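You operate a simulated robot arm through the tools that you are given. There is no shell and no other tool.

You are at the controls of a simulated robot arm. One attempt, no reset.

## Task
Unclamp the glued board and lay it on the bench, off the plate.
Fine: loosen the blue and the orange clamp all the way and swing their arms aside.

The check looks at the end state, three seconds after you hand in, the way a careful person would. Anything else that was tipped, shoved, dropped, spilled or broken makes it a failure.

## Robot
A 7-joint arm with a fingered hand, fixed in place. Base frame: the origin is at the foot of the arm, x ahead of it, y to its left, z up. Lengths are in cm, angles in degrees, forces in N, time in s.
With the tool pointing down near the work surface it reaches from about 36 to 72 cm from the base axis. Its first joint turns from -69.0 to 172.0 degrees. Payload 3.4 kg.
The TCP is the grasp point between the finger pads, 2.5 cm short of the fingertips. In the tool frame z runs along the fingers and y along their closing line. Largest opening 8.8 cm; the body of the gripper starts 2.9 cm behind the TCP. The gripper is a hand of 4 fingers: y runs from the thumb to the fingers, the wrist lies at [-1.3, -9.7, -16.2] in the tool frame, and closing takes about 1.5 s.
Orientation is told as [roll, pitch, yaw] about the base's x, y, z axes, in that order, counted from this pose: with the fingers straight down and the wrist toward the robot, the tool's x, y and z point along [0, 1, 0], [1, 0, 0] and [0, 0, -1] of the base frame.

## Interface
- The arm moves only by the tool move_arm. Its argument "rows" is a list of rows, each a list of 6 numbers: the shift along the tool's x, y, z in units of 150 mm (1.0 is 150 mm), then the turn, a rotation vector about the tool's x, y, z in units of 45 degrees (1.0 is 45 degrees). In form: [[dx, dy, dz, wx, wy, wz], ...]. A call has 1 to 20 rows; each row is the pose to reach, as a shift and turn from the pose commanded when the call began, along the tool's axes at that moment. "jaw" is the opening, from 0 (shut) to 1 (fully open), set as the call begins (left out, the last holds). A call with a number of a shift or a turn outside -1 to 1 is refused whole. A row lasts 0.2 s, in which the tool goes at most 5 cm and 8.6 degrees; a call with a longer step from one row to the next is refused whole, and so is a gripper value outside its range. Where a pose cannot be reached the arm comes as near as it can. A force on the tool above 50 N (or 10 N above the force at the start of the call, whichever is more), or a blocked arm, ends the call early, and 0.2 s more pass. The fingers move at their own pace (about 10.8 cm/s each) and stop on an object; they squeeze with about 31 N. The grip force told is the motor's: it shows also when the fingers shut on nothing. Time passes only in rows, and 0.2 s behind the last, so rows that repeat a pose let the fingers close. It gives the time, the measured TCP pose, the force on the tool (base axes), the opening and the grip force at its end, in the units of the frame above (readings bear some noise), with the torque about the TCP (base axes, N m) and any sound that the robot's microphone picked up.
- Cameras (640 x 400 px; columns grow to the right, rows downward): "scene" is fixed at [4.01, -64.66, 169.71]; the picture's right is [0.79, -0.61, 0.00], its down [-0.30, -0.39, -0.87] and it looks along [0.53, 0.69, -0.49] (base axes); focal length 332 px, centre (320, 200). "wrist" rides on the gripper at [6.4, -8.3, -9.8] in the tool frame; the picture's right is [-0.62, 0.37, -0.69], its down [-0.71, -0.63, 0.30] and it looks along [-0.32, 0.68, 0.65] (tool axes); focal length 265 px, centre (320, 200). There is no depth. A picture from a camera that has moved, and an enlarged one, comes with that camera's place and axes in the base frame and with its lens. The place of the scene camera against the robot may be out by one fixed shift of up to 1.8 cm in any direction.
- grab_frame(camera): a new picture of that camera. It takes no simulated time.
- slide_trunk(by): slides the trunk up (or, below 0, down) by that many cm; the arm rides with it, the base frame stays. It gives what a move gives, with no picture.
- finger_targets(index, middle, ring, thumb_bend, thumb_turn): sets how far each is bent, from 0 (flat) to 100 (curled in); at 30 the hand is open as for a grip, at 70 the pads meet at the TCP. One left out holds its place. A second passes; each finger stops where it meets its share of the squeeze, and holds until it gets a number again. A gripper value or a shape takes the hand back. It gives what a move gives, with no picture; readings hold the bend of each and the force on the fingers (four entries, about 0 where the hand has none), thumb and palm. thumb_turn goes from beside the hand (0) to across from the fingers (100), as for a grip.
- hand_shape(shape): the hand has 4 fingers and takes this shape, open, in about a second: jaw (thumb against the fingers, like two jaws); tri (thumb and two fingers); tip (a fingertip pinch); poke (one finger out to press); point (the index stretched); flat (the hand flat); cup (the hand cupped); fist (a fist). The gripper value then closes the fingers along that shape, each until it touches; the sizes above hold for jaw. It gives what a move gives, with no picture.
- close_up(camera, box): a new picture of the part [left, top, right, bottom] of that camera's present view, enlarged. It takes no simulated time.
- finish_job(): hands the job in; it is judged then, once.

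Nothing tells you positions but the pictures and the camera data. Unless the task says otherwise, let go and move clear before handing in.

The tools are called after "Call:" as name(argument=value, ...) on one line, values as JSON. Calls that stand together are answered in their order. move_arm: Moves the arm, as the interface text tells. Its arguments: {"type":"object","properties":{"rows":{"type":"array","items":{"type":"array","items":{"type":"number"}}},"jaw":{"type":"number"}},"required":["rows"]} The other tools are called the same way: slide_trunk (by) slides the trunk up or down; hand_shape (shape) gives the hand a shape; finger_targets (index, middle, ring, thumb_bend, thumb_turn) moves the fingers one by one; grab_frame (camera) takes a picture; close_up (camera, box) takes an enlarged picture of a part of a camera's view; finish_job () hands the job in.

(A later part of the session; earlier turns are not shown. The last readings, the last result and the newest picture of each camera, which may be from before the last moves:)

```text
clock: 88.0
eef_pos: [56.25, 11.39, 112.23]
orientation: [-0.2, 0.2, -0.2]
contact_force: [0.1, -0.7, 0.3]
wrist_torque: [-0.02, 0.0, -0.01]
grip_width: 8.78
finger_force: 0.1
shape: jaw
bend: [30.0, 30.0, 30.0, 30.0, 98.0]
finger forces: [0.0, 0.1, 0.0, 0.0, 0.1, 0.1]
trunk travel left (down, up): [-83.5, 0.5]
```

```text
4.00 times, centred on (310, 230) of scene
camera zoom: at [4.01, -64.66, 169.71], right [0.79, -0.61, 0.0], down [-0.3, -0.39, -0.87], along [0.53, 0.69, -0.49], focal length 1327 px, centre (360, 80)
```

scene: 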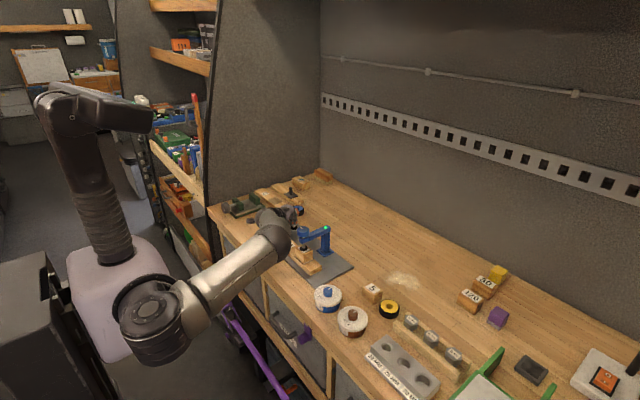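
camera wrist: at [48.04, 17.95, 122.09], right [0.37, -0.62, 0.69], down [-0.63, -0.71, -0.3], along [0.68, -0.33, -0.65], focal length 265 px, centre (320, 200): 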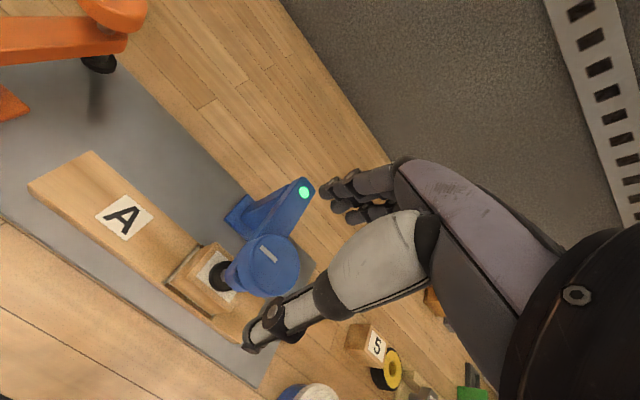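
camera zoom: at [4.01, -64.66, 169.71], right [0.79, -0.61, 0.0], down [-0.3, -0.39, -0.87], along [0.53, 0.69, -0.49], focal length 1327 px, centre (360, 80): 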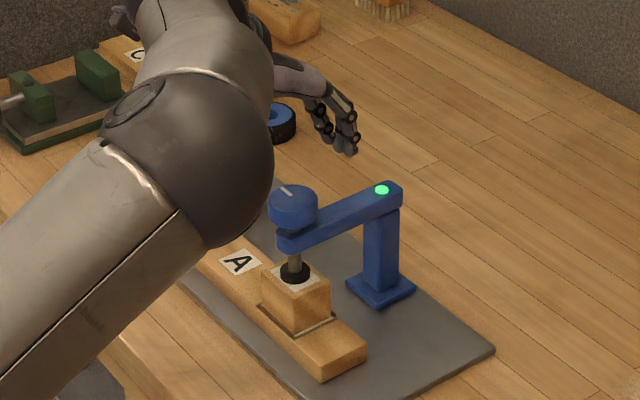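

The blue knob top is at about (56.4, 11.2, 106.7). I'll turn the hand to yaw −18° to gain stroke, and descend around the knob with fingertips above the clamp arm.

Call:
move_arm(rows=[[0, 0.0, 0, 0, 0, 0.15], [-0.01, 0.007, 0, 0, 0, 0.3], [-0.01, 0.007, 0, 0, 0, 0.4], [-0.01, 0.007, 0.12, 0, 0, 0.4], [-0.01, 0.007, 0.24, 0, 0, 0.4], [-0.01, 0.007, 0.345, 0, 0, 0.4], [-0.01, 0.007, 0.345, 0, 0, 0.4]])

Call:
grab_frame(camera="wrist")

Call:
close_up(camera="scene", box=[260, 180, 360, 280])

```text
clock: 89.6
eef_pos: [56.39, 11.24, 106.77]
orientation: [-0.3, 0.1, -18.1]
contact_force: [0.0, 0.2, 0.3]
wrist_torque: [0.02, 0.04, 0.02]
grip_width: 8.78
finger_force: 0.0
shape: jaw
bend: [30.0, 30.0, 30.0, 30.0, 98.0]
finger forces: [0.0, 0.0, 0.0, 0.0, 0.0, 0.0]
trunk travel left (down, up): [-83.5, 0.5]
```

```text
taken
camera wrist: at [50.52, 19.96, 116.72], right [0.16, -0.7, 0.69], down [-0.82, -0.48, -0.3], along [0.55, -0.52, -0.65], focal length 265 px, centre (320, 200)
```

wrist: 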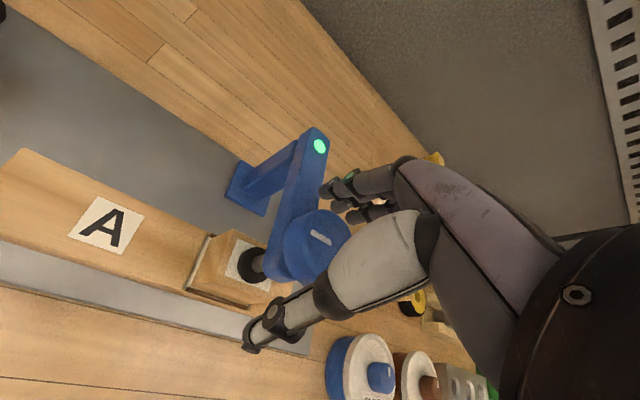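

```text
4.00 times, centred on (310, 230) of scene
camera zoom: at [4.01, -64.66, 169.71], right [0.79, -0.61, 0.0], down [-0.3, -0.39, -0.87], along [0.53, 0.69, -0.49], focal length 1327 px, centre (360, 80)
```

zoom: 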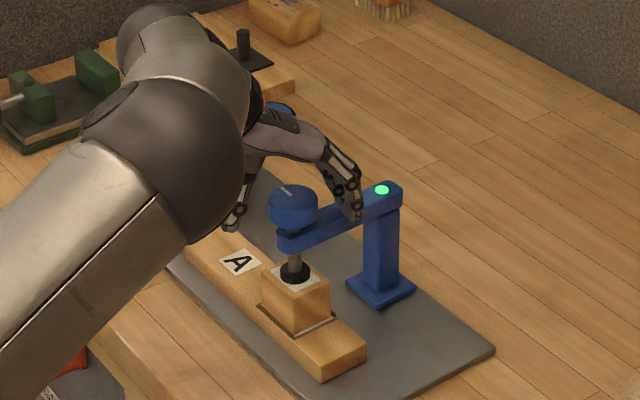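

The fingertips sit just above the blue arm. I'll raise slightly, close and make the first counter-clockwise stroke.

Call:
move_arm(rows=[[0, 0, -0.02, 0, 0, 0], [0, 0, -0.02, 0, 0, 0], [0, 0, -0.02, 0, 0, 0], [0, 0, -0.02, 0, 0, 0], [0, 0, -0.02, 0, 0, 0], [0, 0, -0.02, 0, 0, 0], [0, 0, -0.02, 0, 0, 0]], jaw=0.0)

Call:
move_arm(rows=[[-0.01, 0, -0.001, 0, 0, -0.17], [-0.02, 0, -0.003, 0, 0, -0.34], [-0.03, 0, -0.005, 0, 0, -0.51], [-0.04, 0, -0.007, 0, 0, -0.68], [-0.05, 0, -0.009, 0, 0, -0.85], [-0.05, 0, -0.01, 0, 0, -1.0], [-0.05, 0, -0.01, 0, 0, -1.0]])

Call:
grab_frame(camera="wrist")

Call:
close_up(camera="scene", box=[260, 180, 360, 280])

```text
clock: 91.2
eef_pos: [56.46, 11.39, 106.95]
orientation: [-0.3, 0.2, -18.1]
contact_force: [-3.3, 0.5, -12.9]
wrist_torque: [0.03, 0.11, -0.05]
grip_width: 3.23
finger_force: 31.2
shape: jaw
bend: [74.0, 48.0, 53.0, 73.0, 100.0]
finger forces: [14.8, 8.4, 3.5, 0.1, 29.6, 0.0]
trunk travel left (down, up): [-83.5, 0.5]
```

```text
clock: 92.8
eef_pos: [56.35, 10.52, 107.13]
orientation: [-0.2, 0.5, 27.0]
contact_force: [-4.5, 3.5, -21.3]
wrist_torque: [-0.03, 0.14, -0.01]
grip_width: 3.14
finger_force: 31.3
shape: jaw
bend: [74.0, 50.0, 54.0, 73.0, 95.0]
finger forces: [18.7, 9.0, 0.1, 0.0, 30.6, 0.0]
trunk travel left (down, up): [-83.5, 0.5]
```

```text
taken
camera wrist: at [46.11, 12.56, 117.04], right [0.61, -0.38, 0.69], down [-0.24, -0.92, -0.3], along [0.75, 0.02, -0.66], focal length 265 px, centre (320, 200)
```

wrist: 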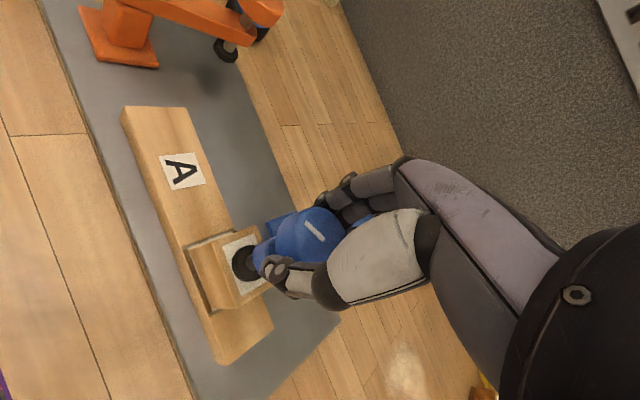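

```text
4.00 times, centred on (310, 230) of scene
camera zoom: at [4.01, -64.66, 169.71], right [0.79, -0.61, 0.0], down [-0.3, -0.39, -0.87], along [0.53, 0.69, -0.49], focal length 1327 px, centre (360, 80)
```

zoom: 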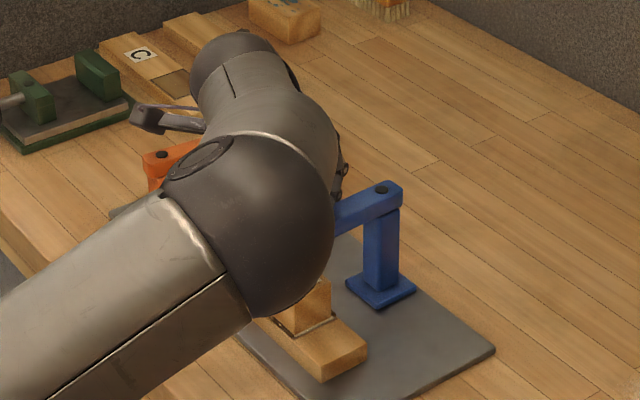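

The blue light is out too, so the screw is turning. I'll repeat the strokes, checking the mark after each.

Call:
move_arm(rows=[[0, 0, 0, 0, 0, 0], [0, 0, 0, 0, 0, 0], [0, 0, 0, 0, 0, 0], [0.007, 0.007, 0, 0, 0, 0.17], [0.014, 0.014, 0, 0, 0, 0.34], [0.021, 0.021, 0, 0, 0, 0.51], [0.028, 0.028, 0, 0, 0, 0.68], [0.035, 0.035, 0, 0, 0, 0.85], [0.035, 0.035, 0, 0, 0, 1.0], [0.035, 0.035, 0, 0, 0, 1.0]], jaw=1.0)

Call:
close_up(camera="scene", box=[260, 180, 360, 280])

Call:
move_arm(rows=[[0, 0, 0, 0, 0, 0], [0, 0, 0, 0, 0, 0], [0, 0, 0, 0, 0, 0], [0, 0, 0, 0, 0, 0], [0, 0, 0, 0, 0, 0], [0, 0, 0, 0, 0, 0], [-0.01, 0, 0, 0, 0, -0.17], [-0.02, 0, 0, 0, 0, -0.34], [-0.03, 0, 0, 0, 0, -0.51], [-0.04, 0, 0, 0, 0, -0.68], [-0.05, 0, 0, 0, 0, -0.85], [-0.05, 0, 0, 0, 0, -1.0], [-0.05, 0, 0, 0, 0, -1.0]], jaw=0.0)

Call:
move_arm(rows=[[0, 0, 0, 0, 0, 0], [0, 0, 0, 0, 0, 0], [0, 0, 0, 0, 0, 0], [0.007, 0.007, 0, 0, 0, 0.17], [0.014, 0.014, 0, 0, 0, 0.34], [0.021, 0.021, 0, 0, 0, 0.51], [0.028, 0.028, 0, 0, 0, 0.68], [0.035, 0.035, 0, 0, 0, 0.85], [0.035, 0.035, 0, 0, 0, 1.0], [0.035, 0.035, 0, 0, 0, 1.0]], jaw=1.0)

Call:
close_up(camera="scene", box=[260, 180, 360, 280])

Call:
grab_frame(camera="wrist")

```text
clock: 95.0
eef_pos: [56.5, 11.26, 107.33]
orientation: [-0.2, 0.0, -18.2]
contact_force: [0.5, 0.1, 0.8]
wrist_torque: [0.03, -0.01, -0.06]
grip_width: 8.76
finger_force: 0.1
shape: jaw
bend: [30.0, 30.0, 30.0, 30.0, 98.0]
finger forces: [0.1, 0.0, 0.0, 0.1, 0.1, 0.0]
trunk travel left (down, up): [-83.5, 0.5]
```

```text
4.00 times, centred on (310, 230) of scene
camera zoom: at [4.01, -64.66, 169.71], right [0.79, -0.61, 0.0], down [-0.3, -0.39, -0.87], along [0.53, 0.69, -0.49], focal length 1327 px, centre (360, 80)
```

zoom: 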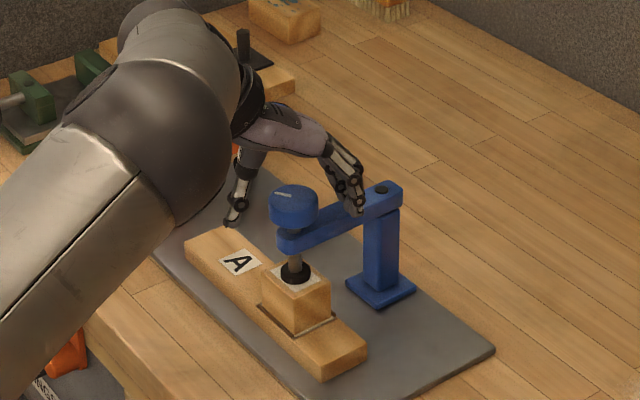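

```text
clock: 97.8
eef_pos: [56.26, 10.36, 107.48]
orientation: [-0.1, 0.1, 27.0]
contact_force: [1.4, 1.5, 5.3]
wrist_torque: [0.04, -0.07, -0.01]
grip_width: 3.36
finger_force: 30.8
shape: jaw
bend: [74.0, 47.0, 54.0, 75.0, 98.0]
finger forces: [18.8, 10.5, 0.8, 0.0, 27.7, 0.0]
trunk travel left (down, up): [-83.5, 0.5]
```

```text
clock: 100.0
eef_pos: [56.45, 11.18, 107.25]
orientation: [-0.2, 0.1, -18.1]
contact_force: [-0.6, -0.2, -0.3]
wrist_torque: [0.02, 0.0, -0.01]
grip_width: 8.78
finger_force: 0.2
shape: jaw
bend: [30.0, 30.0, 30.0, 30.0, 98.0]
finger forces: [0.1, 0.0, 0.1, 0.0, 0.1, 0.0]
trunk travel left (down, up): [-83.5, 0.5]
```

```text
4.00 times, centred on (310, 230) of scene
camera zoom: at [4.01, -64.66, 169.71], right [0.79, -0.61, 0.0], down [-0.3, -0.39, -0.87], along [0.53, 0.69, -0.49], focal length 1327 px, centre (360, 80)
```

zoom: 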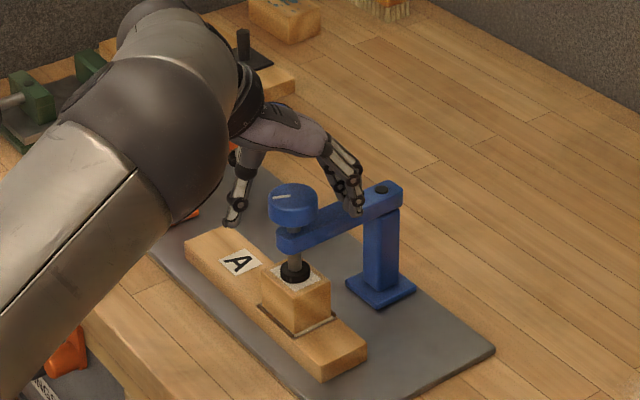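

```text
taken
camera wrist: at [50.58, 19.86, 117.2], right [0.16, -0.7, 0.69], down [-0.82, -0.48, -0.3], along [0.55, -0.52, -0.65], focal length 265 px, centre (320, 200)
```

wrist: 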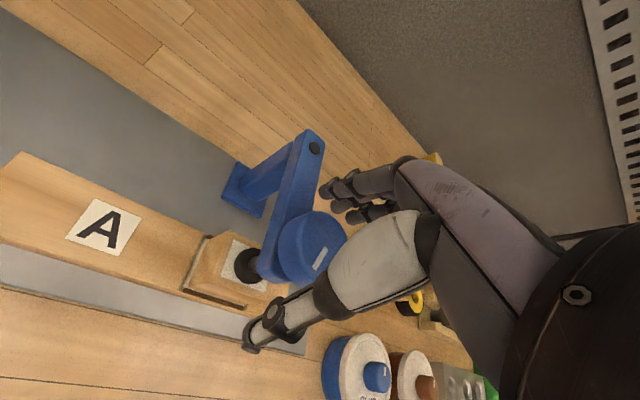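

The second stroke turned it less, so there was some slip. I'll continue with the strokes.

Call:
move_arm(rows=[[0, 0, 0, 0, 0, 0], [0, 0, 0, 0, 0, 0], [0, 0, 0, 0, 0, 0], [0, 0, 0, 0, 0, 0], [0, 0, 0, 0, 0, 0], [0, 0, 0, 0, 0, 0], [0, 0, 0, 0, 0, 0], [-0.006, 0, -0.002, 0, 0, -0.12], [-0.012, 0, -0.004, 0, 0, -0.24], [-0.018, 0, -0.006, 0, 0, -0.36], [-0.024, 0, -0.008, 0, 0, -0.48], [-0.03, 0, -0.01, 0, 0, -0.6], [-0.035, 0, -0.01, 0, 0, -0.72], [-0.035, 0, -0.01, 0, 0, -0.86], [-0.035, 0, -0.01, 0, 0, -1.0], [-0.035, 0, -0.01, 0, 0, -1.0]], jaw=0.0)

Call:
close_up(camera="wrist", box=[180, 150, 420, 310])

Call:
move_arm(rows=[[0, 0, 0, 0, 0, 0], [0, 0, 0, 0, 0, 0], [0, 0, 0, 0, 0, 0], [0.005, 0.005, 0, 0, 0, 0.17], [0.01, 0.01, 0, 0, 0, 0.34], [0.015, 0.015, 0, 0, 0, 0.51], [0.02, 0.02, 0, 0, 0, 0.68], [0.025, 0.025, 0, 0, 0, 0.85], [0.025, 0.025, 0, 0, 0, 1.0], [0.025, 0.025, 0, 0, 0, 1.0]], jaw=1.0)

Call:
close_up(camera="scene", box=[280, 200, 340, 250])

Call:
close_up(camera="wrist", box=[180, 150, 420, 310])

```text
clock: 103.4
eef_pos: [56.22, 10.74, 107.4]
orientation: [0.0, 0.3, 27.0]
contact_force: [-5.3, 1.7, -8.0]
wrist_torque: [-0.06, 0.19, -0.03]
grip_width: 3.3
finger_force: 31.0
shape: jaw
bend: [74.0, 48.0, 54.0, 74.0, 98.0]
finger forces: [16.6, 8.3, 0.4, 0.1, 28.3, 0.0]
trunk travel left (down, up): [-83.5, 0.5]
```

```text
2.50 times, centred on (300, 230) of wrist
camera zoom: at [45.98, 12.64, 117.32], right [0.61, -0.38, 0.69], down [-0.24, -0.92, -0.3], along [0.75, 0.02, -0.66], focal length 664 px, centre (370, 125)
```

zoom: 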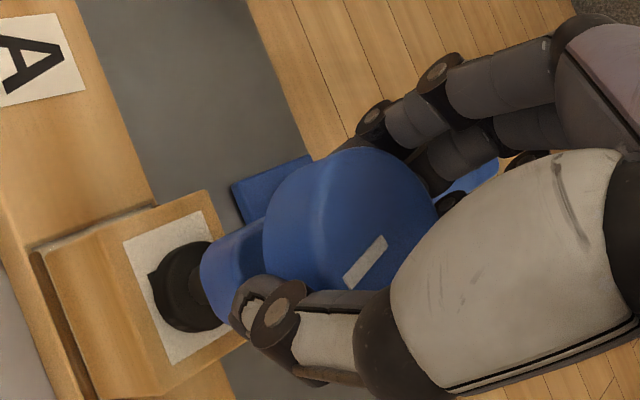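

```text
clock: 105.6
eef_pos: [56.32, 11.14, 107.5]
orientation: [-0.2, 0.2, -18.3]
contact_force: [-0.3, 0.5, 0.6]
wrist_torque: [0.0, 0.04, -0.01]
grip_width: 8.76
finger_force: 0.1
shape: jaw
bend: [30.0, 30.0, 30.0, 30.0, 98.0]
finger forces: [0.1, 0.0, 0.0, 0.1, 0.0, 0.1]
trunk travel left (down, up): [-83.5, 0.5]
```

```text
8.00 times, centred on (310, 225) of scene
camera zoom: at [4.01, -64.66, 169.71], right [0.79, -0.61, 0.0], down [-0.3, -0.39, -0.87], along [0.53, 0.69, -0.49], focal length 2654 px, centre (400, 0)
```

zoom: 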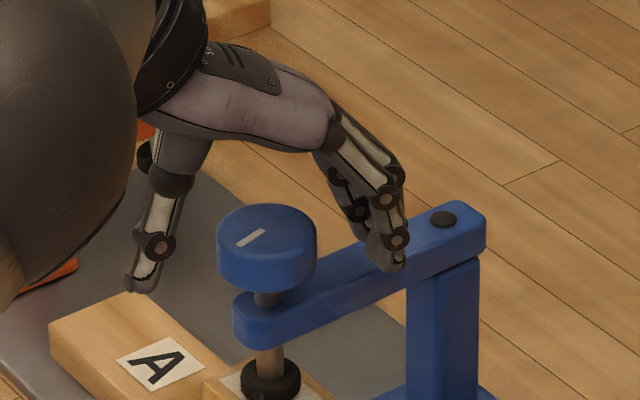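

```text
2.50 times, centred on (300, 230) of wrist
camera zoom: at [50.57, 19.87, 117.34], right [0.16, -0.7, 0.69], down [-0.82, -0.48, -0.3], along [0.55, -0.52, -0.65], focal length 664 px, centre (370, 125)
```

zoom: 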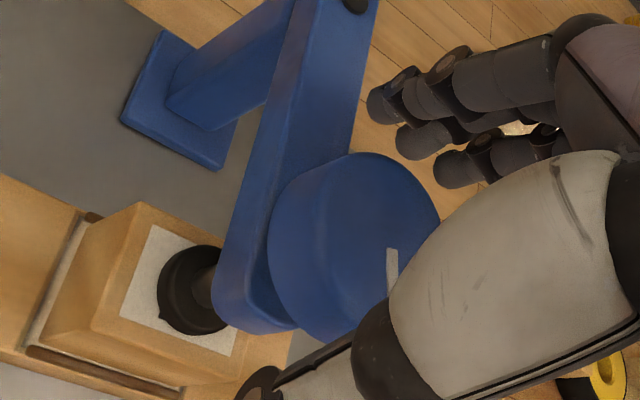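

The mark is at about 225°, having started near 125°. I'll continue with two more strokes.

Call:
move_arm(rows=[[0, 0, 0, 0, 0, 0], [0, 0, 0, 0, 0, 0], [0, 0, 0, 0, 0, 0], [0, 0, 0, 0, 0, 0], [0, 0, 0, 0, 0, 0], [0, 0, 0, 0, 0, 0], [0, 0, 0, 0, 0, 0], [-0.006, 0, 0, 0, 0, -0.12], [-0.012, 0, 0, 0, 0, -0.24], [-0.018, 0, -0.002, 0, 0, -0.36], [-0.024, 0, -0.004, 0, 0, -0.48], [-0.03, 0, -0.006, 0, 0, -0.6], [-0.035, 0, -0.006, 0, 0, -0.72], [-0.035, 0, -0.006, 0, 0, -0.86], [-0.035, 0, -0.006, 0, 0, -1.0], [-0.035, 0, -0.006, 0, 0, -1.0]], jaw=0.0)

Call:
move_arm(rows=[[0, 0, 0, 0, 0, 0], [0, 0, 0, 0, 0, 0], [0, 0, 0, 0, 0, 0], [0.005, 0.005, 0, 0, 0, 0.17], [0.01, 0.01, 0, 0, 0, 0.34], [0.015, 0.015, 0, 0, 0, 0.51], [0.02, 0.02, 0, 0, 0, 0.68], [0.025, 0.025, 0, 0, 0, 0.85], [0.025, 0.025, 0, 0, 0, 1.0], [0.025, 0.025, 0, 0, 0, 1.0]], jaw=1.0)

Call:
close_up(camera="scene", box=[280, 200, 340, 250])

Call:
move_arm(rows=[[0, 0, 0, 0, 0, 0], [0, 0, 0, 0, 0, 0], [0, 0, 0, 0, 0, 0], [0, 0, 0, 0, 0, 0], [0, 0, 0, 0, 0, 0], [0, 0, 0, 0, 0, 0], [0, 0, 0, 0, 0, 0], [-0.006, 0, 0, 0, 0, -0.12], [-0.012, 0, 0, 0, 0, -0.24], [-0.018, 0, -0.002, 0, 0, -0.36], [-0.024, 0, -0.004, 0, 0, -0.48], [-0.03, 0, -0.006, 0, 0, -0.6], [-0.035, 0, -0.006, 0, 0, -0.72], [-0.035, 0, -0.006, 0, 0, -0.86], [-0.035, 0, -0.006, 0, 0, -1.0], [-0.035, 0, -0.006, 0, 0, -1.0]], jaw=0.0)

Call:
move_arm(rows=[[0, 0, 0, 0, 0, 0], [0, 0, 0, 0, 0, 0], [0, 0, 0, 0, 0, 0], [0.005, 0.005, 0, 0, 0, 0.17], [0.01, 0.01, 0, 0, 0, 0.34], [0.015, 0.015, 0, 0, 0, 0.51], [0.02, 0.02, 0, 0, 0, 0.68], [0.025, 0.025, 0, 0, 0, 0.85], [0.025, 0.025, 0, 0, 0, 1.0], [0.025, 0.025, 0, 0, 0, 1.0]], jaw=1.0)

Call:
close_up(camera="scene", box=[280, 200, 340, 250])

```text
clock: 109.0
eef_pos: [56.26, 10.85, 107.44]
orientation: [-0.1, 0.4, 27.0]
contact_force: [-4.3, 0.5, -7.6]
wrist_torque: [-0.04, 0.16, -0.04]
grip_width: 3.27
finger_force: 31.1
shape: jaw
bend: [74.0, 49.0, 54.0, 74.0, 98.0]
finger forces: [16.5, 7.6, 1.0, 0.0, 27.6, 0.1]
trunk travel left (down, up): [-83.5, 0.5]
```

```text
clock: 111.2
eef_pos: [56.59, 11.33, 107.56]
orientation: [-0.2, 0.0, -18.2]
contact_force: [0.6, -0.2, 0.5]
wrist_torque: [0.01, 0.02, 0.0]
grip_width: 8.74
finger_force: 0.0
shape: jaw
bend: [30.0, 30.0, 30.0, 30.0, 98.0]
finger forces: [0.0, 0.1, 0.1, 0.1, 0.0, 0.0]
trunk travel left (down, up): [-83.5, 0.5]
```

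```text
8.00 times, centred on (310, 225) of scene
camera zoom: at [4.01, -64.66, 169.71], right [0.79, -0.61, 0.0], down [-0.3, -0.39, -0.87], along [0.53, 0.69, -0.49], focal length 2654 px, centre (400, 0)
```

zoom: 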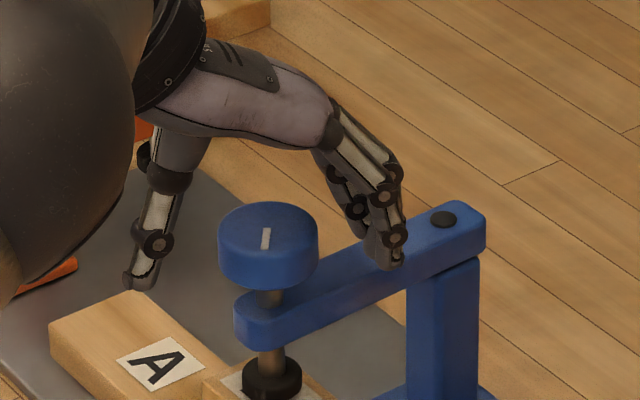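

```text
clock: 114.6
eef_pos: [56.31, 10.84, 107.57]
orientation: [-0.1, 0.3, 27.0]
contact_force: [-7.8, 0.2, -14.2]
wrist_torque: [-0.1, 0.24, -0.07]
grip_width: 3.08
finger_force: 31.9
shape: jaw
bend: [74.0, 49.0, 53.0, 74.0, 96.0]
finger forces: [14.5, 7.7, 0.8, 0.0, 30.0, 0.1]
trunk travel left (down, up): [-83.5, 0.5]
```

```text
clock: 116.8
eef_pos: [56.48, 11.23, 107.65]
orientation: [-0.2, 0.1, -18.1]
contact_force: [0.8, 0.5, 0.2]
wrist_torque: [-0.02, 0.02, 0.03]
grip_width: 8.75
finger_force: 0.1
shape: jaw
bend: [30.0, 30.0, 30.0, 30.0, 98.0]
finger forces: [0.0, 0.0, 0.1, 0.0, 0.0, 0.0]
trunk travel left (down, up): [-83.5, 0.5]
```

```text
8.00 times, centred on (310, 225) of scene
camera zoom: at [4.01, -64.66, 169.71], right [0.79, -0.61, 0.0], down [-0.3, -0.39, -0.87], along [0.53, 0.69, -0.49], focal length 2654 px, centre (400, 0)
```

zoom: 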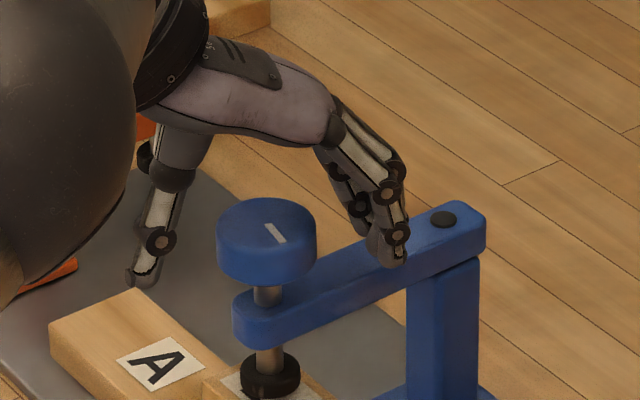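

The mark is at about 298°. Two more strokes should find the end stop.

Call:
move_arm(rows=[[0, 0, 0, 0, 0, 0], [0, 0, 0, 0, 0, 0], [0, 0, 0, 0, 0, 0], [0, 0, 0, 0, 0, 0], [0, 0, 0, 0, 0, 0], [0, 0, 0, 0, 0, 0], [0, 0, 0, 0, 0, 0], [-0.006, 0, 0, 0, 0, -0.12], [-0.012, 0, 0, 0, 0, -0.24], [-0.018, 0, 0, 0, 0, -0.36], [-0.024, 0, 0, 0, 0, -0.48], [-0.03, 0, 0, 0, 0, -0.6], [-0.035, 0, 0, 0, 0, -0.72], [-0.035, 0, 0, 0, 0, -0.86], [-0.035, 0, 0, 0, 0, -1.0], [-0.035, 0, 0, 0, 0, -1.0]], jaw=0.0)

Call:
move_arm(rows=[[0, 0, 0, 0, 0, 0], [0, 0, 0, 0, 0, 0], [0, 0, 0, 0, 0, 0], [0.005, 0.005, 0, 0, 0, 0.17], [0.01, 0.01, 0, 0, 0, 0.34], [0.015, 0.015, 0, 0, 0, 0.51], [0.02, 0.02, 0, 0, 0, 0.68], [0.025, 0.025, 0, 0, 0, 0.85], [0.025, 0.025, 0, 0, 0, 1.0], [0.025, 0.025, 0, 0, 0, 1.0]], jaw=1.0)

Call:
close_up(camera="scene", box=[280, 200, 340, 250])

Call:
move_arm(rows=[[0, 0, 0, 0, 0, 0], [0, 0, 0, 0, 0, 0], [0, 0, 0, 0, 0, 0], [0, 0, 0, 0, 0, 0], [0, 0, 0, 0, 0, 0], [0, 0, 0, 0, 0, 0], [0, 0, 0, 0, 0, 0], [-0.006, 0, 0, 0, 0, -0.12], [-0.012, 0, 0, 0, 0, -0.24], [-0.018, 0, 0, 0, 0, -0.36], [-0.024, 0, 0, 0, 0, -0.48], [-0.03, 0, 0, 0, 0, -0.6], [-0.035, 0, 0, 0, 0, -0.72], [-0.035, 0, 0, 0, 0, -0.86], [-0.035, 0, 0, 0, 0, -1.0], [-0.035, 0, 0, 0, 0, -1.0]], jaw=0.0)

Call:
move_arm(rows=[[0, 0, 0, 0, 0, 0], [0, 0, 0, 0, 0, 0], [0, 0, 0, 0, 0, 0], [0.005, 0.005, 0, 0, 0, 0.17], [0.01, 0.01, 0, 0, 0, 0.34], [0.015, 0.015, 0, 0, 0, 0.51], [0.02, 0.02, 0, 0, 0, 0.68], [0.025, 0.025, 0, 0, 0, 0.85], [0.025, 0.025, 0, 0, 0, 1.0], [0.025, 0.025, 0, 0, 0, 1.0]], jaw=1.0)

Call:
close_up(camera="scene", box=[280, 200, 340, 250])

```text
clock: 120.2
eef_pos: [56.51, 10.68, 107.52]
orientation: [0.0, 0.4, 27.0]
contact_force: [-3.1, -3.5, -13.9]
wrist_torque: [-0.21, 0.14, -0.34]
grip_width: 2.9
finger_force: 31.4
shape: jaw
bend: [74.0, 52.0, 55.0, 76.0, 92.0]
finger forces: [17.0, 9.3, 0.1, 0.0, 30.6, 0.1]
trunk travel left (down, up): [-83.5, 0.5]
```

```text
clock: 122.4
eef_pos: [56.44, 11.09, 107.56]
orientation: [-0.1, 0.2, -18.3]
contact_force: [-1.2, 0.3, 0.8]
wrist_torque: [0.0, -0.03, -0.01]
grip_width: 8.76
finger_force: 0.1
shape: jaw
bend: [30.0, 30.0, 30.0, 30.0, 98.0]
finger forces: [0.0, 0.0, 0.0, 0.0, 0.0, 0.1]
trunk travel left (down, up): [-83.5, 0.5]
```

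```text
8.00 times, centred on (310, 225) of scene
camera zoom: at [4.01, -64.66, 169.71], right [0.79, -0.61, 0.0], down [-0.3, -0.39, -0.87], along [0.53, 0.69, -0.49], focal length 2654 px, centre (400, 0)
```

zoom: 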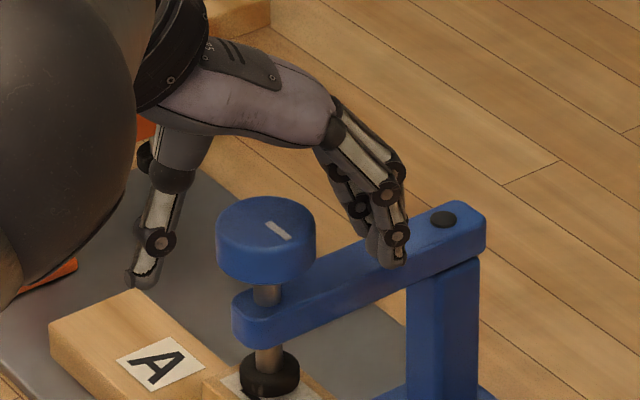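

```text
clock: 125.8
eef_pos: [56.41, 10.84, 107.39]
orientation: [-0.1, 0.4, 27.1]
contact_force: [-6.3, -0.2, -20.2]
wrist_torque: [-0.19, 0.29, -0.15]
grip_width: 2.6
finger_force: 30.9
shape: jaw
bend: [74.0, 53.0, 56.0, 77.0, 91.0]
finger forces: [14.5, 9.1, 0.9, 0.1, 27.3, 0.0]
trunk travel left (down, up): [-83.5, 0.5]
```

```text
clock: 128.0
eef_pos: [56.47, 11.25, 107.5]
orientation: [-0.2, 0.1, -18.3]
contact_force: [0.2, -0.3, 0.3]
wrist_torque: [0.03, -0.01, -0.01]
grip_width: 8.76
finger_force: 0.1
shape: jaw
bend: [30.0, 30.0, 30.0, 30.0, 98.0]
finger forces: [0.0, 0.1, 0.0, 0.1, 0.0, 0.0]
trunk travel left (down, up): [-83.5, 0.5]
```

```text
8.00 times, centred on (310, 225) of scene
camera zoom: at [4.01, -64.66, 169.71], right [0.79, -0.61, 0.0], down [-0.3, -0.39, -0.87], along [0.53, 0.69, -0.49], focal length 2654 px, centre (400, 0)
```

zoom: 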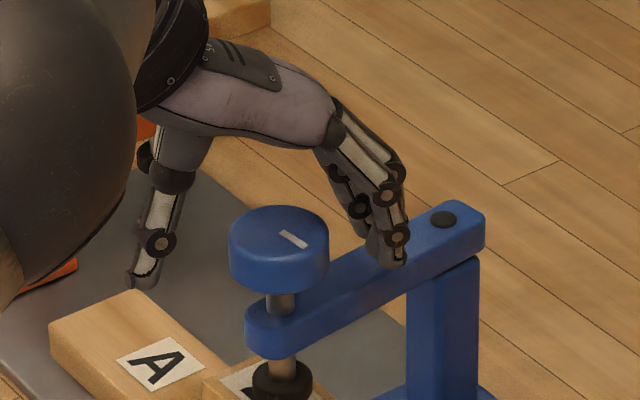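

The blue screw is at its end stop; on the last stroke the whole arm began to swing toward the right (−y). I'll lift off, close the hand, and come down on the left side of the blue knob to push it that way.

Call:
move_arm(rows=[[0, 0, -0.15, 0, 0, 0], [0, 0, -0.33, 0, 0, 0], [0.15, -0.05, -0.33, 0, 0, -0.14], [0.3, -0.1, -0.33, 0, 0, -0.28], [0.395, -0.145, -0.33, 0, 0, -0.4], [0.395, -0.145, -0.33, 0, 0, -0.4]])

Call:
move_arm(rows=[[0, 0, 0, 0, 0, 0], [0, 0, 0, 0, 0, 0], [0, 0, 0, 0, 0, 0], [0, 0, 0, 0, 0, 0], [0, 0, 0, 0, 0, 0], [0, 0, 0.15, 0, 0, 0], [0, 0, 0.3, 0, 0, 0], [0, 0, 0.46, 0, 0, 0], [0, 0, 0.46, 0, 0, 0]], jaw=0.0)

Call:
grab_frame(camera="wrist")

Call:
close_up(camera="scene", box=[250, 180, 370, 280])

```text
clock: 129.4
eef_pos: [56.31, 17.63, 112.57]
orientation: [-0.2, 0.2, 0.0]
contact_force: [-0.5, -0.3, 0.6]
wrist_torque: [-0.02, -0.01, 0.0]
grip_width: 8.77
finger_force: 0.0
shape: jaw
bend: [30.0, 30.0, 30.0, 30.0, 98.0]
finger forces: [0.1, 0.1, 0.1, 0.1, 0.0, 0.1]
trunk travel left (down, up): [-83.5, 0.5]
```

```text
clock: 131.4
eef_pos: [56.09, 17.53, 105.54]
orientation: [-0.2, 0.3, -0.1]
contact_force: [-0.5, 0.0, 0.2]
wrist_torque: [0.02, 0.01, 0.0]
grip_width: 0.0
finger_force: 31.1
shape: jaw
bend: [70.0, 70.0, 70.0, 73.0, 100.0]
finger forces: [0.1, 0.1, 0.1, 0.0, 0.1, 0.0]
trunk travel left (down, up): [-83.5, 0.5]
```

```text
taken
camera wrist: at [47.84, 23.9, 115.41], right [0.37, -0.62, 0.69], down [-0.63, -0.71, -0.3], along [0.68, -0.33, -0.65], focal length 265 px, centre (320, 200)
```

wrist: 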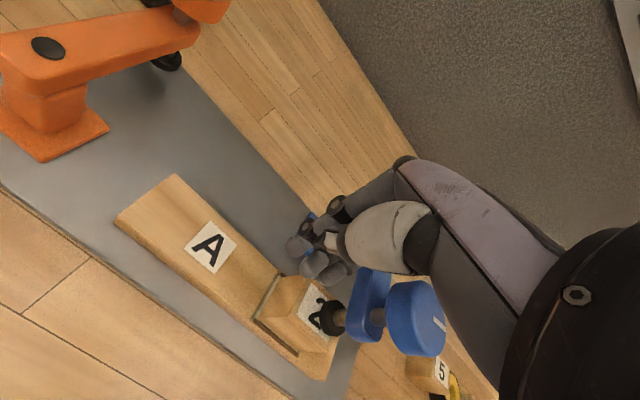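

```text
4.00 times, centred on (310, 230) of scene
camera zoom: at [4.01, -64.66, 169.71], right [0.79, -0.61, 0.0], down [-0.3, -0.39, -0.87], along [0.53, 0.69, -0.49], focal length 1327 px, centre (360, 80)
```

zoom: 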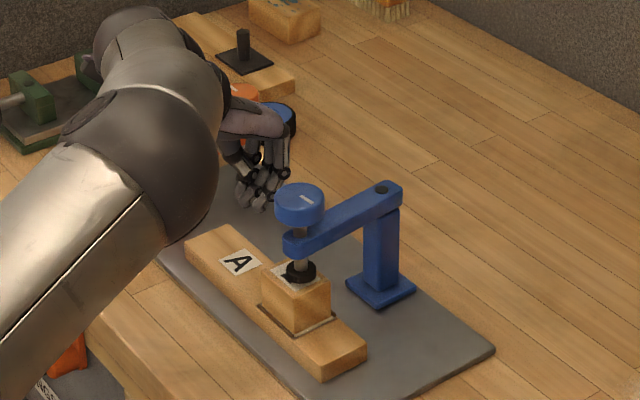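

The hand is to the left of the blue knob at arm height. I'll push to the right in small steps.

Call:
move_arm(rows=[[-0.06, 0, 0, 0, 0, 0], [-0.12, 0, 0, 0, 0, 0], [-0.17, 0, 0, 0, 0, 0], [-0.21, -0.01, 0, 0, 0, 0], [-0.25, -0.02, 0, 0, 0, 0], [-0.29, -0.025, 0, 0, 0, 0], [-0.33, -0.03, 0, 0, 0, 0], [-0.33, -0.03, 0, 0, 0, 0]])

Call:
grab_frame(camera="wrist")

Call:
close_up(camera="scene", box=[250, 180, 370, 280])

```text
clock: 133.2
eef_pos: [55.9, 12.6, 105.51]
orientation: [-0.3, 0.2, -0.1]
contact_force: [2.5, 1.3, 1.4]
wrist_torque: [-0.03, 0.02, 0.09]
grip_width: 0.0
finger_force: 31.3
shape: jaw
bend: [70.0, 70.0, 70.0, 73.0, 100.0]
finger forces: [0.0, 0.0, 1.8, 0.0, 0.1, 0.0]
trunk travel left (down, up): [-83.5, 0.5]
```

```text
taken
camera wrist: at [47.6, 19.0, 115.46], right [0.37, -0.62, 0.69], down [-0.63, -0.71, -0.3], along [0.68, -0.33, -0.65], focal length 265 px, centre (320, 200)
```

wrist: 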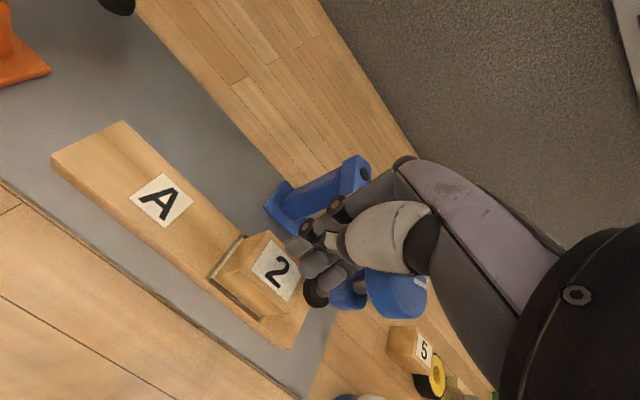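

```text
4.00 times, centred on (310, 230) of scene
camera zoom: at [4.01, -64.66, 169.71], right [0.79, -0.61, 0.0], down [-0.3, -0.39, -0.87], along [0.53, 0.69, -0.49], focal length 1327 px, centre (360, 80)
```

zoom: 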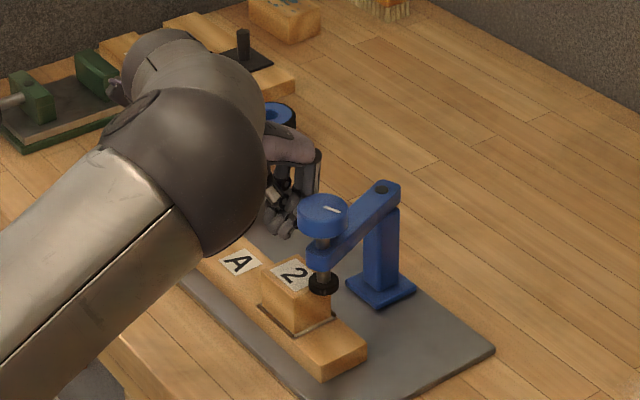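

The blue arm swings easily and the block's "2" label is now uncovered. I'll continue along the arc.

Call:
move_arm(rows=[[-0.05, 0, 0, 0, 0, 0], [-0.1, 0, 0, 0, 0, 0], [-0.15, 0.0, 0, 0, 0, 0], [-0.2, 0.01, 0, 0, 0, 0], [-0.25, 0.025, 0, 0, 0, 0], [-0.3, 0.045, 0, 0, 0, 0], [-0.34, 0.07, 0, 0, 0, 0], [-0.38, 0.1, 0, 0, 0, 0], [-0.42, 0.135, 0, 0, 0, 0], [-0.45, 0.17, 0, 0, 0, 0], [-0.48, 0.21, 0, 0, 0, 0], [-0.48, 0.21, 0, 0, 0, 0]])

Call:
grab_frame(camera="wrist")

Call:
close_up(camera="scene", box=[250, 180, 370, 280])

```text
clock: 135.8
eef_pos: [58.81, 5.39, 105.71]
orientation: [-0.2, 0.2, -0.1]
contact_force: [-0.7, -0.2, 0.9]
wrist_torque: [-0.04, -0.01, 0.02]
grip_width: 0.01
finger_force: 31.0
shape: jaw
bend: [70.0, 70.0, 70.0, 73.0, 100.0]
finger forces: [0.0, 0.1, 1.1, 0.1, 0.0, 0.0]
trunk travel left (down, up): [-83.5, 0.5]
```

```text
taken
camera wrist: at [50.64, 11.85, 115.58], right [0.37, -0.62, 0.69], down [-0.63, -0.71, -0.3], along [0.68, -0.33, -0.65], focal length 265 px, centre (320, 200)
```

wrist: 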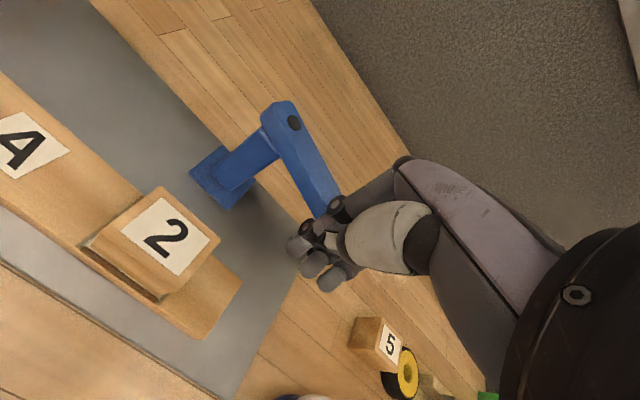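

```text
4.00 times, centred on (310, 230) of scene
camera zoom: at [4.01, -64.66, 169.71], right [0.79, -0.61, 0.0], down [-0.3, -0.39, -0.87], along [0.53, 0.69, -0.49], focal length 1327 px, centre (360, 80)
```

zoom: 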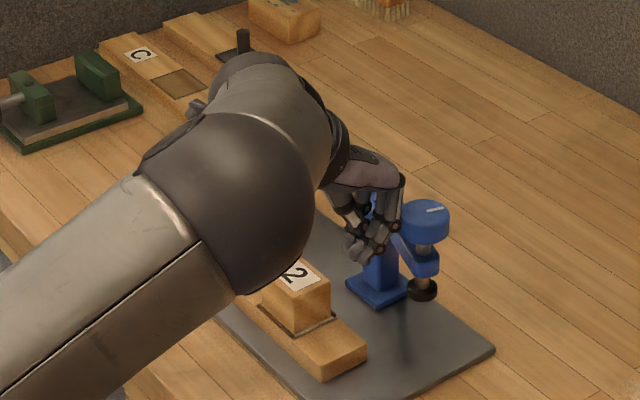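

The blue arm is about 75° aside. One more small push, then I'll rise clear and look at everything.

Call:
move_arm(rows=[[-0.015, 0.03, 0, 0, 0, 0], [-0.03, 0.06, 0, 0, 0, 0], [-0.04, 0.09, 0, 0, 0, 0], [-0.045, 0.12, 0, 0, 0, 0], [-0.045, 0.12, 0, 0, 0, 0]])

Call:
move_arm(rows=[[0.1, -0.1, 0, 0, 0, 0], [0.2, -0.25, -0.15, 0, 0, 0], [0.3, -0.4, -0.35, 0, 0, 0], [0.5, -0.5, -0.55, 0, 0, 0], [0.7, -0.6, -0.7, 0, 0, 0], [0.7, -0.6, -0.7, 0, 0, 0]])

Call:
grab_frame(camera="wrist")

Call:
grab_frame(camera="scene")

```text
clock: 137.0
eef_pos: [60.66, 4.78, 105.64]
orientation: [-0.2, 0.3, -0.2]
contact_force: [-0.1, 0.1, -0.4]
wrist_torque: [0.02, -0.03, 0.01]
grip_width: 0.0
finger_force: 31.2
shape: jaw
bend: [70.0, 70.0, 70.0, 73.0, 100.0]
finger forces: [0.0, 0.0, 0.1, 0.0, 0.0, 0.0]
trunk travel left (down, up): [-83.5, 0.5]
```

```text
clock: 138.4
eef_pos: [51.78, 15.29, 116.22]
orientation: [0.0, 0.3, -0.1]
contact_force: [1.3, 0.5, 0.5]
wrist_torque: [0.01, -0.03, 0.0]
grip_width: 0.0
finger_force: 31.3
shape: jaw
bend: [70.0, 70.0, 70.0, 73.0, 100.0]
finger forces: [0.0, 0.1, 0.0, 0.0, 0.1, 0.1]
trunk travel left (down, up): [-83.5, 0.5]
```

```text
taken
camera wrist: at [43.6, 21.62, 126.12], right [0.37, -0.62, 0.69], down [-0.63, -0.71, -0.3], along [0.68, -0.33, -0.66], focal length 265 px, centre (320, 200)
```

wrist: 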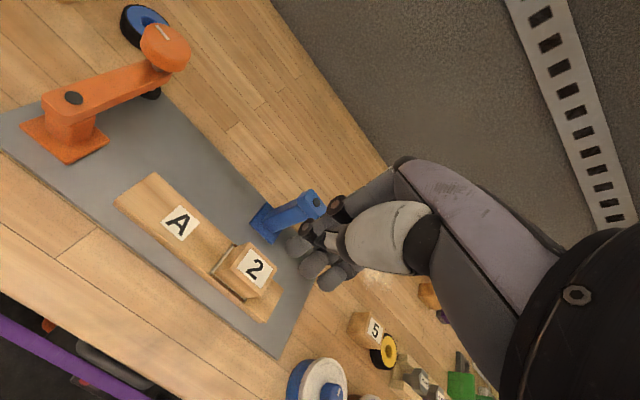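

```text
taken
```

scene: 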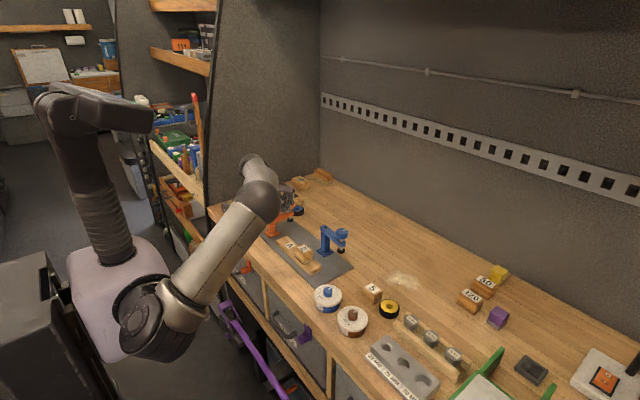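

Both clamp arms are now out of the way. The board is centred at about x 55.9, the plate's front edge is near x 52.2, and the bench edge near x 43. That leaves a free strip in front of the plate to lay the board on, centred at x ≈ 47.7. I'll open the hand and come down over the board, left of the block.

Call:
move_arm(rows=[[0.05, 0.15, 0.1, 0, 0, 0], [0.1, 0.295, 0.25, 0, 0, 0], [0.1, 0.295, 0.5, 0, 0, 0], [0.1, 0.295, 0.75, 0, 0, 0], [0.1, 0.295, 0.95, 0, 0, 0], [0.1, 0.295, 0.95, 0, 0, 0]], jaw=1.0)

Call:
grab_frame(camera="wrist")

Call:
close_up(camera="scene", box=[240, 180, 370, 280])

```text
clock: 139.8
eef_pos: [56.33, 16.56, 101.81]
orientation: [-0.2, 0.2, -0.1]
contact_force: [0.7, -0.2, -1.1]
wrist_torque: [0.01, -0.02, 0.03]
grip_width: 8.77
finger_force: 0.1
shape: jaw
bend: [30.0, 30.0, 30.0, 30.0, 98.0]
finger forces: [0.0, 0.0, 0.1, 0.0, 0.0, 0.0]
trunk travel left (down, up): [-83.5, 0.5]
```

```text
taken
camera wrist: at [47.96, 23.03, 111.73], right [0.37, -0.62, 0.69], down [-0.63, -0.71, -0.3], along [0.68, -0.33, -0.65], focal length 265 px, centre (320, 200)
```

wrist: 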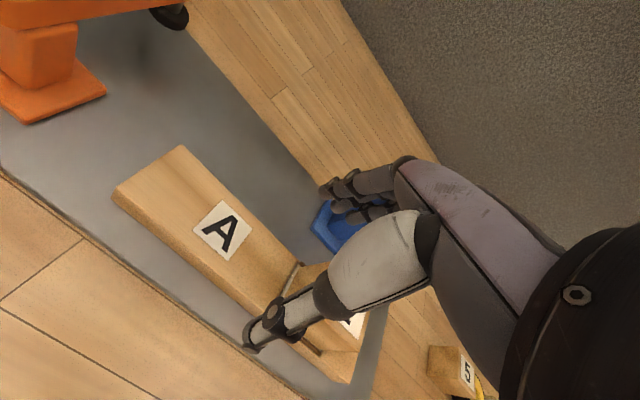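

```text
4.00 times, centred on (305, 230) of scene
camera zoom: at [4.01, -64.66, 169.71], right [0.79, -0.61, 0.0], down [-0.3, -0.39, -0.87], along [0.53, 0.69, -0.49], focal length 1327 px, centre (380, 80)
```

zoom: 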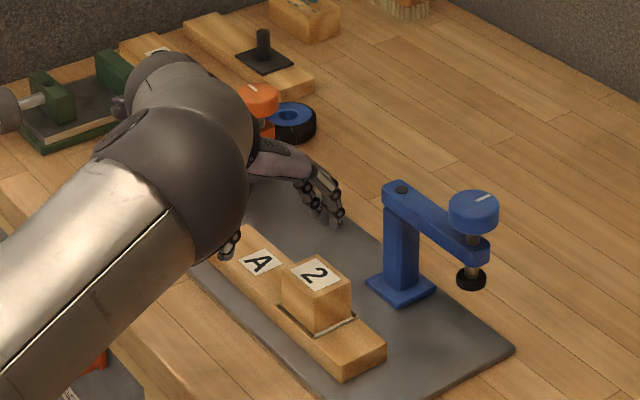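

The hand is centred on the board between the A label and the block. I'll descend in two steps to place the fingertips beside it.

Call:
move_arm(rows=[[0.01, -0.007, 0.1, 0, 0, 0], [0.01, -0.007, 0.2, 0, 0, 0], [0.01, -0.007, 0.28, 0, 0, 0], [0.01, -0.007, 0.28, 0, 0, 0]])

Call:
move_arm(rows=[[0, 0, 0.03, 0, 0, 0], [0, 0, 0.06, 0, 0, 0], [0, 0, 0.075, 0, 0, 0], [0, 0, 0.075, 0, 0, 0]])

Call:
close_up(camera="wrist", box=[180, 150, 420, 390])

Call:
close_up(camera="scene", box=[270, 200, 350, 270])

```text
clock: 140.8
eef_pos: [56.06, 16.83, 97.68]
orientation: [-0.3, 0.1, -0.1]
contact_force: [-0.4, -0.4, -0.4]
wrist_torque: [-0.01, -0.01, 0.01]
grip_width: 8.77
finger_force: 0.0
shape: jaw
bend: [30.0, 30.0, 30.0, 30.0, 98.0]
finger forces: [0.1, 0.0, 0.0, 0.1, 0.0, 0.0]
trunk travel left (down, up): [-83.5, 0.5]
```

```text
clock: 141.8
eef_pos: [55.93, 16.78, 96.53]
orientation: [-0.2, 0.2, -0.1]
contact_force: [0.0, 0.6, -0.1]
wrist_torque: [-0.01, 0.01, 0.0]
grip_width: 8.75
finger_force: 0.0
shape: jaw
bend: [30.0, 30.0, 30.0, 30.0, 98.0]
finger forces: [0.1, 0.0, 0.0, 0.1, 0.1, 0.0]
trunk travel left (down, up): [-83.5, 0.5]
```

```text
1.67 times, centred on (300, 270) of wrist
camera zoom: at [47.74, 23.28, 106.46], right [0.37, -0.62, 0.69], down [-0.63, -0.71, -0.3], along [0.68, -0.33, -0.66], focal length 442 px, centre (353, 83)
```

zoom: 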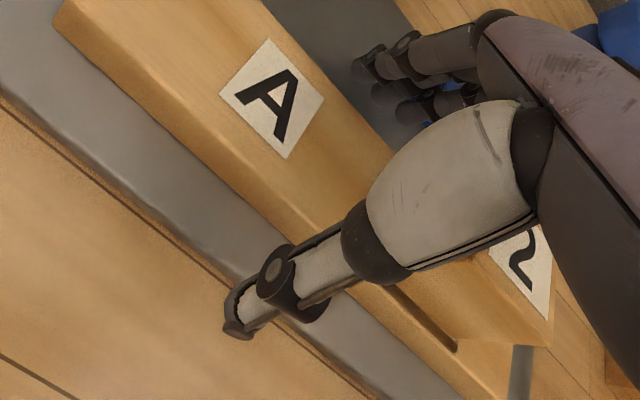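

```text
5.71 times, centred on (310, 235) of scene
camera zoom: at [4.01, -64.66, 169.71], right [0.79, -0.61, 0.0], down [-0.3, -0.39, -0.87], along [0.53, 0.69, -0.49], focal length 1896 px, centre (377, 0)
```

zoom: 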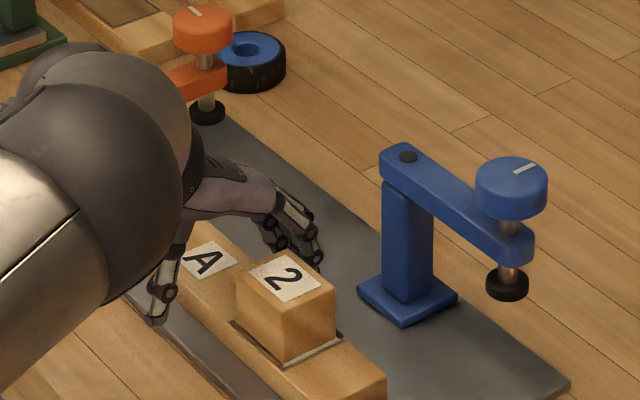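

The fingertips sit beside the board with no contact yet. I'll lower slightly more and close.

Call:
move_arm(rows=[[0, 0.01, 0.01, 0, 0, 0], [0, 0.013, 0.02, 0, 0, 0], [0, 0.013, 0.02, 0, 0, 0]])

Call:
move_arm(rows=[[0, 0, 0, 0, 0, 0], [0, 0, 0, 0, 0, 0], [0, 0, 0, 0, 0, 0], [0, 0, 0, 0, 0, 0], [0, 0, 0, 0, 0, 0], [0, 0, 0, 0, 0, 0], [0, 0, 0, 0, 0, 0], [0, 0, 0, 0, 0, 0]], jaw=0.0)

Call:
close_up(camera="wrist", box=[180, 150, 420, 390])

Call:
close_up(camera="scene", box=[270, 200, 350, 270])

```text
clock: 142.6
eef_pos: [56.13, 16.89, 96.33]
orientation: [-0.2, 0.2, -0.1]
contact_force: [0.0, 0.3, 0.2]
wrist_torque: [0.01, -0.01, 0.01]
grip_width: 8.76
finger_force: 0.1
shape: jaw
bend: [30.0, 30.0, 30.0, 30.0, 98.0]
finger forces: [0.0, 0.0, 0.0, 0.1, 0.0, 0.0]
trunk travel left (down, up): [-83.5, 0.5]
```

```text
clock: 144.4
eef_pos: [56.17, 16.69, 96.38]
orientation: [-0.2, 0.2, -0.1]
contact_force: [0.1, -0.2, -0.4]
wrist_torque: [-0.02, 0.03, 0.02]
grip_width: 4.35
finger_force: 31.1
shape: jaw
bend: [74.0, 45.0, 42.0, 69.0, 100.0]
finger forces: [15.9, 8.7, 3.8, 0.0, 28.2, 0.0]
trunk travel left (down, up): [-83.5, 0.5]
```

```text
1.67 times, centred on (300, 270) of wrist
camera zoom: at [47.91, 23.24, 106.14], right [0.37, -0.62, 0.69], down [-0.63, -0.71, -0.3], along [0.68, -0.33, -0.66], focal length 442 px, centre (353, 83)
```

zoom: 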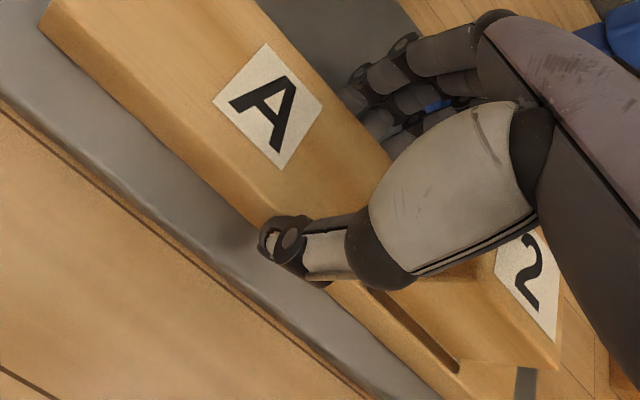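

```text
5.71 times, centred on (310, 235) of scene
camera zoom: at [4.01, -64.66, 169.71], right [0.79, -0.61, 0.0], down [-0.3, -0.39, -0.87], along [0.53, 0.69, -0.49], focal length 1896 px, centre (377, 0)
```

zoom: 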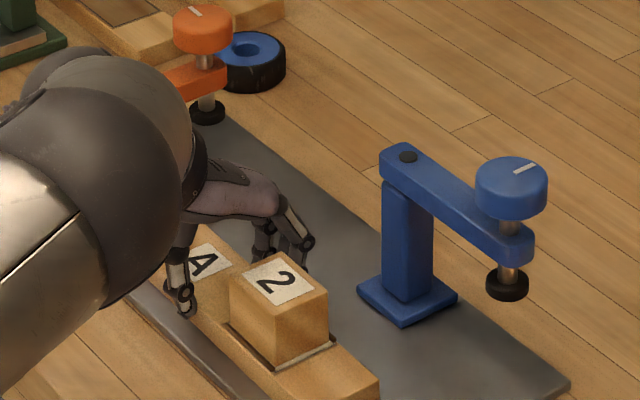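

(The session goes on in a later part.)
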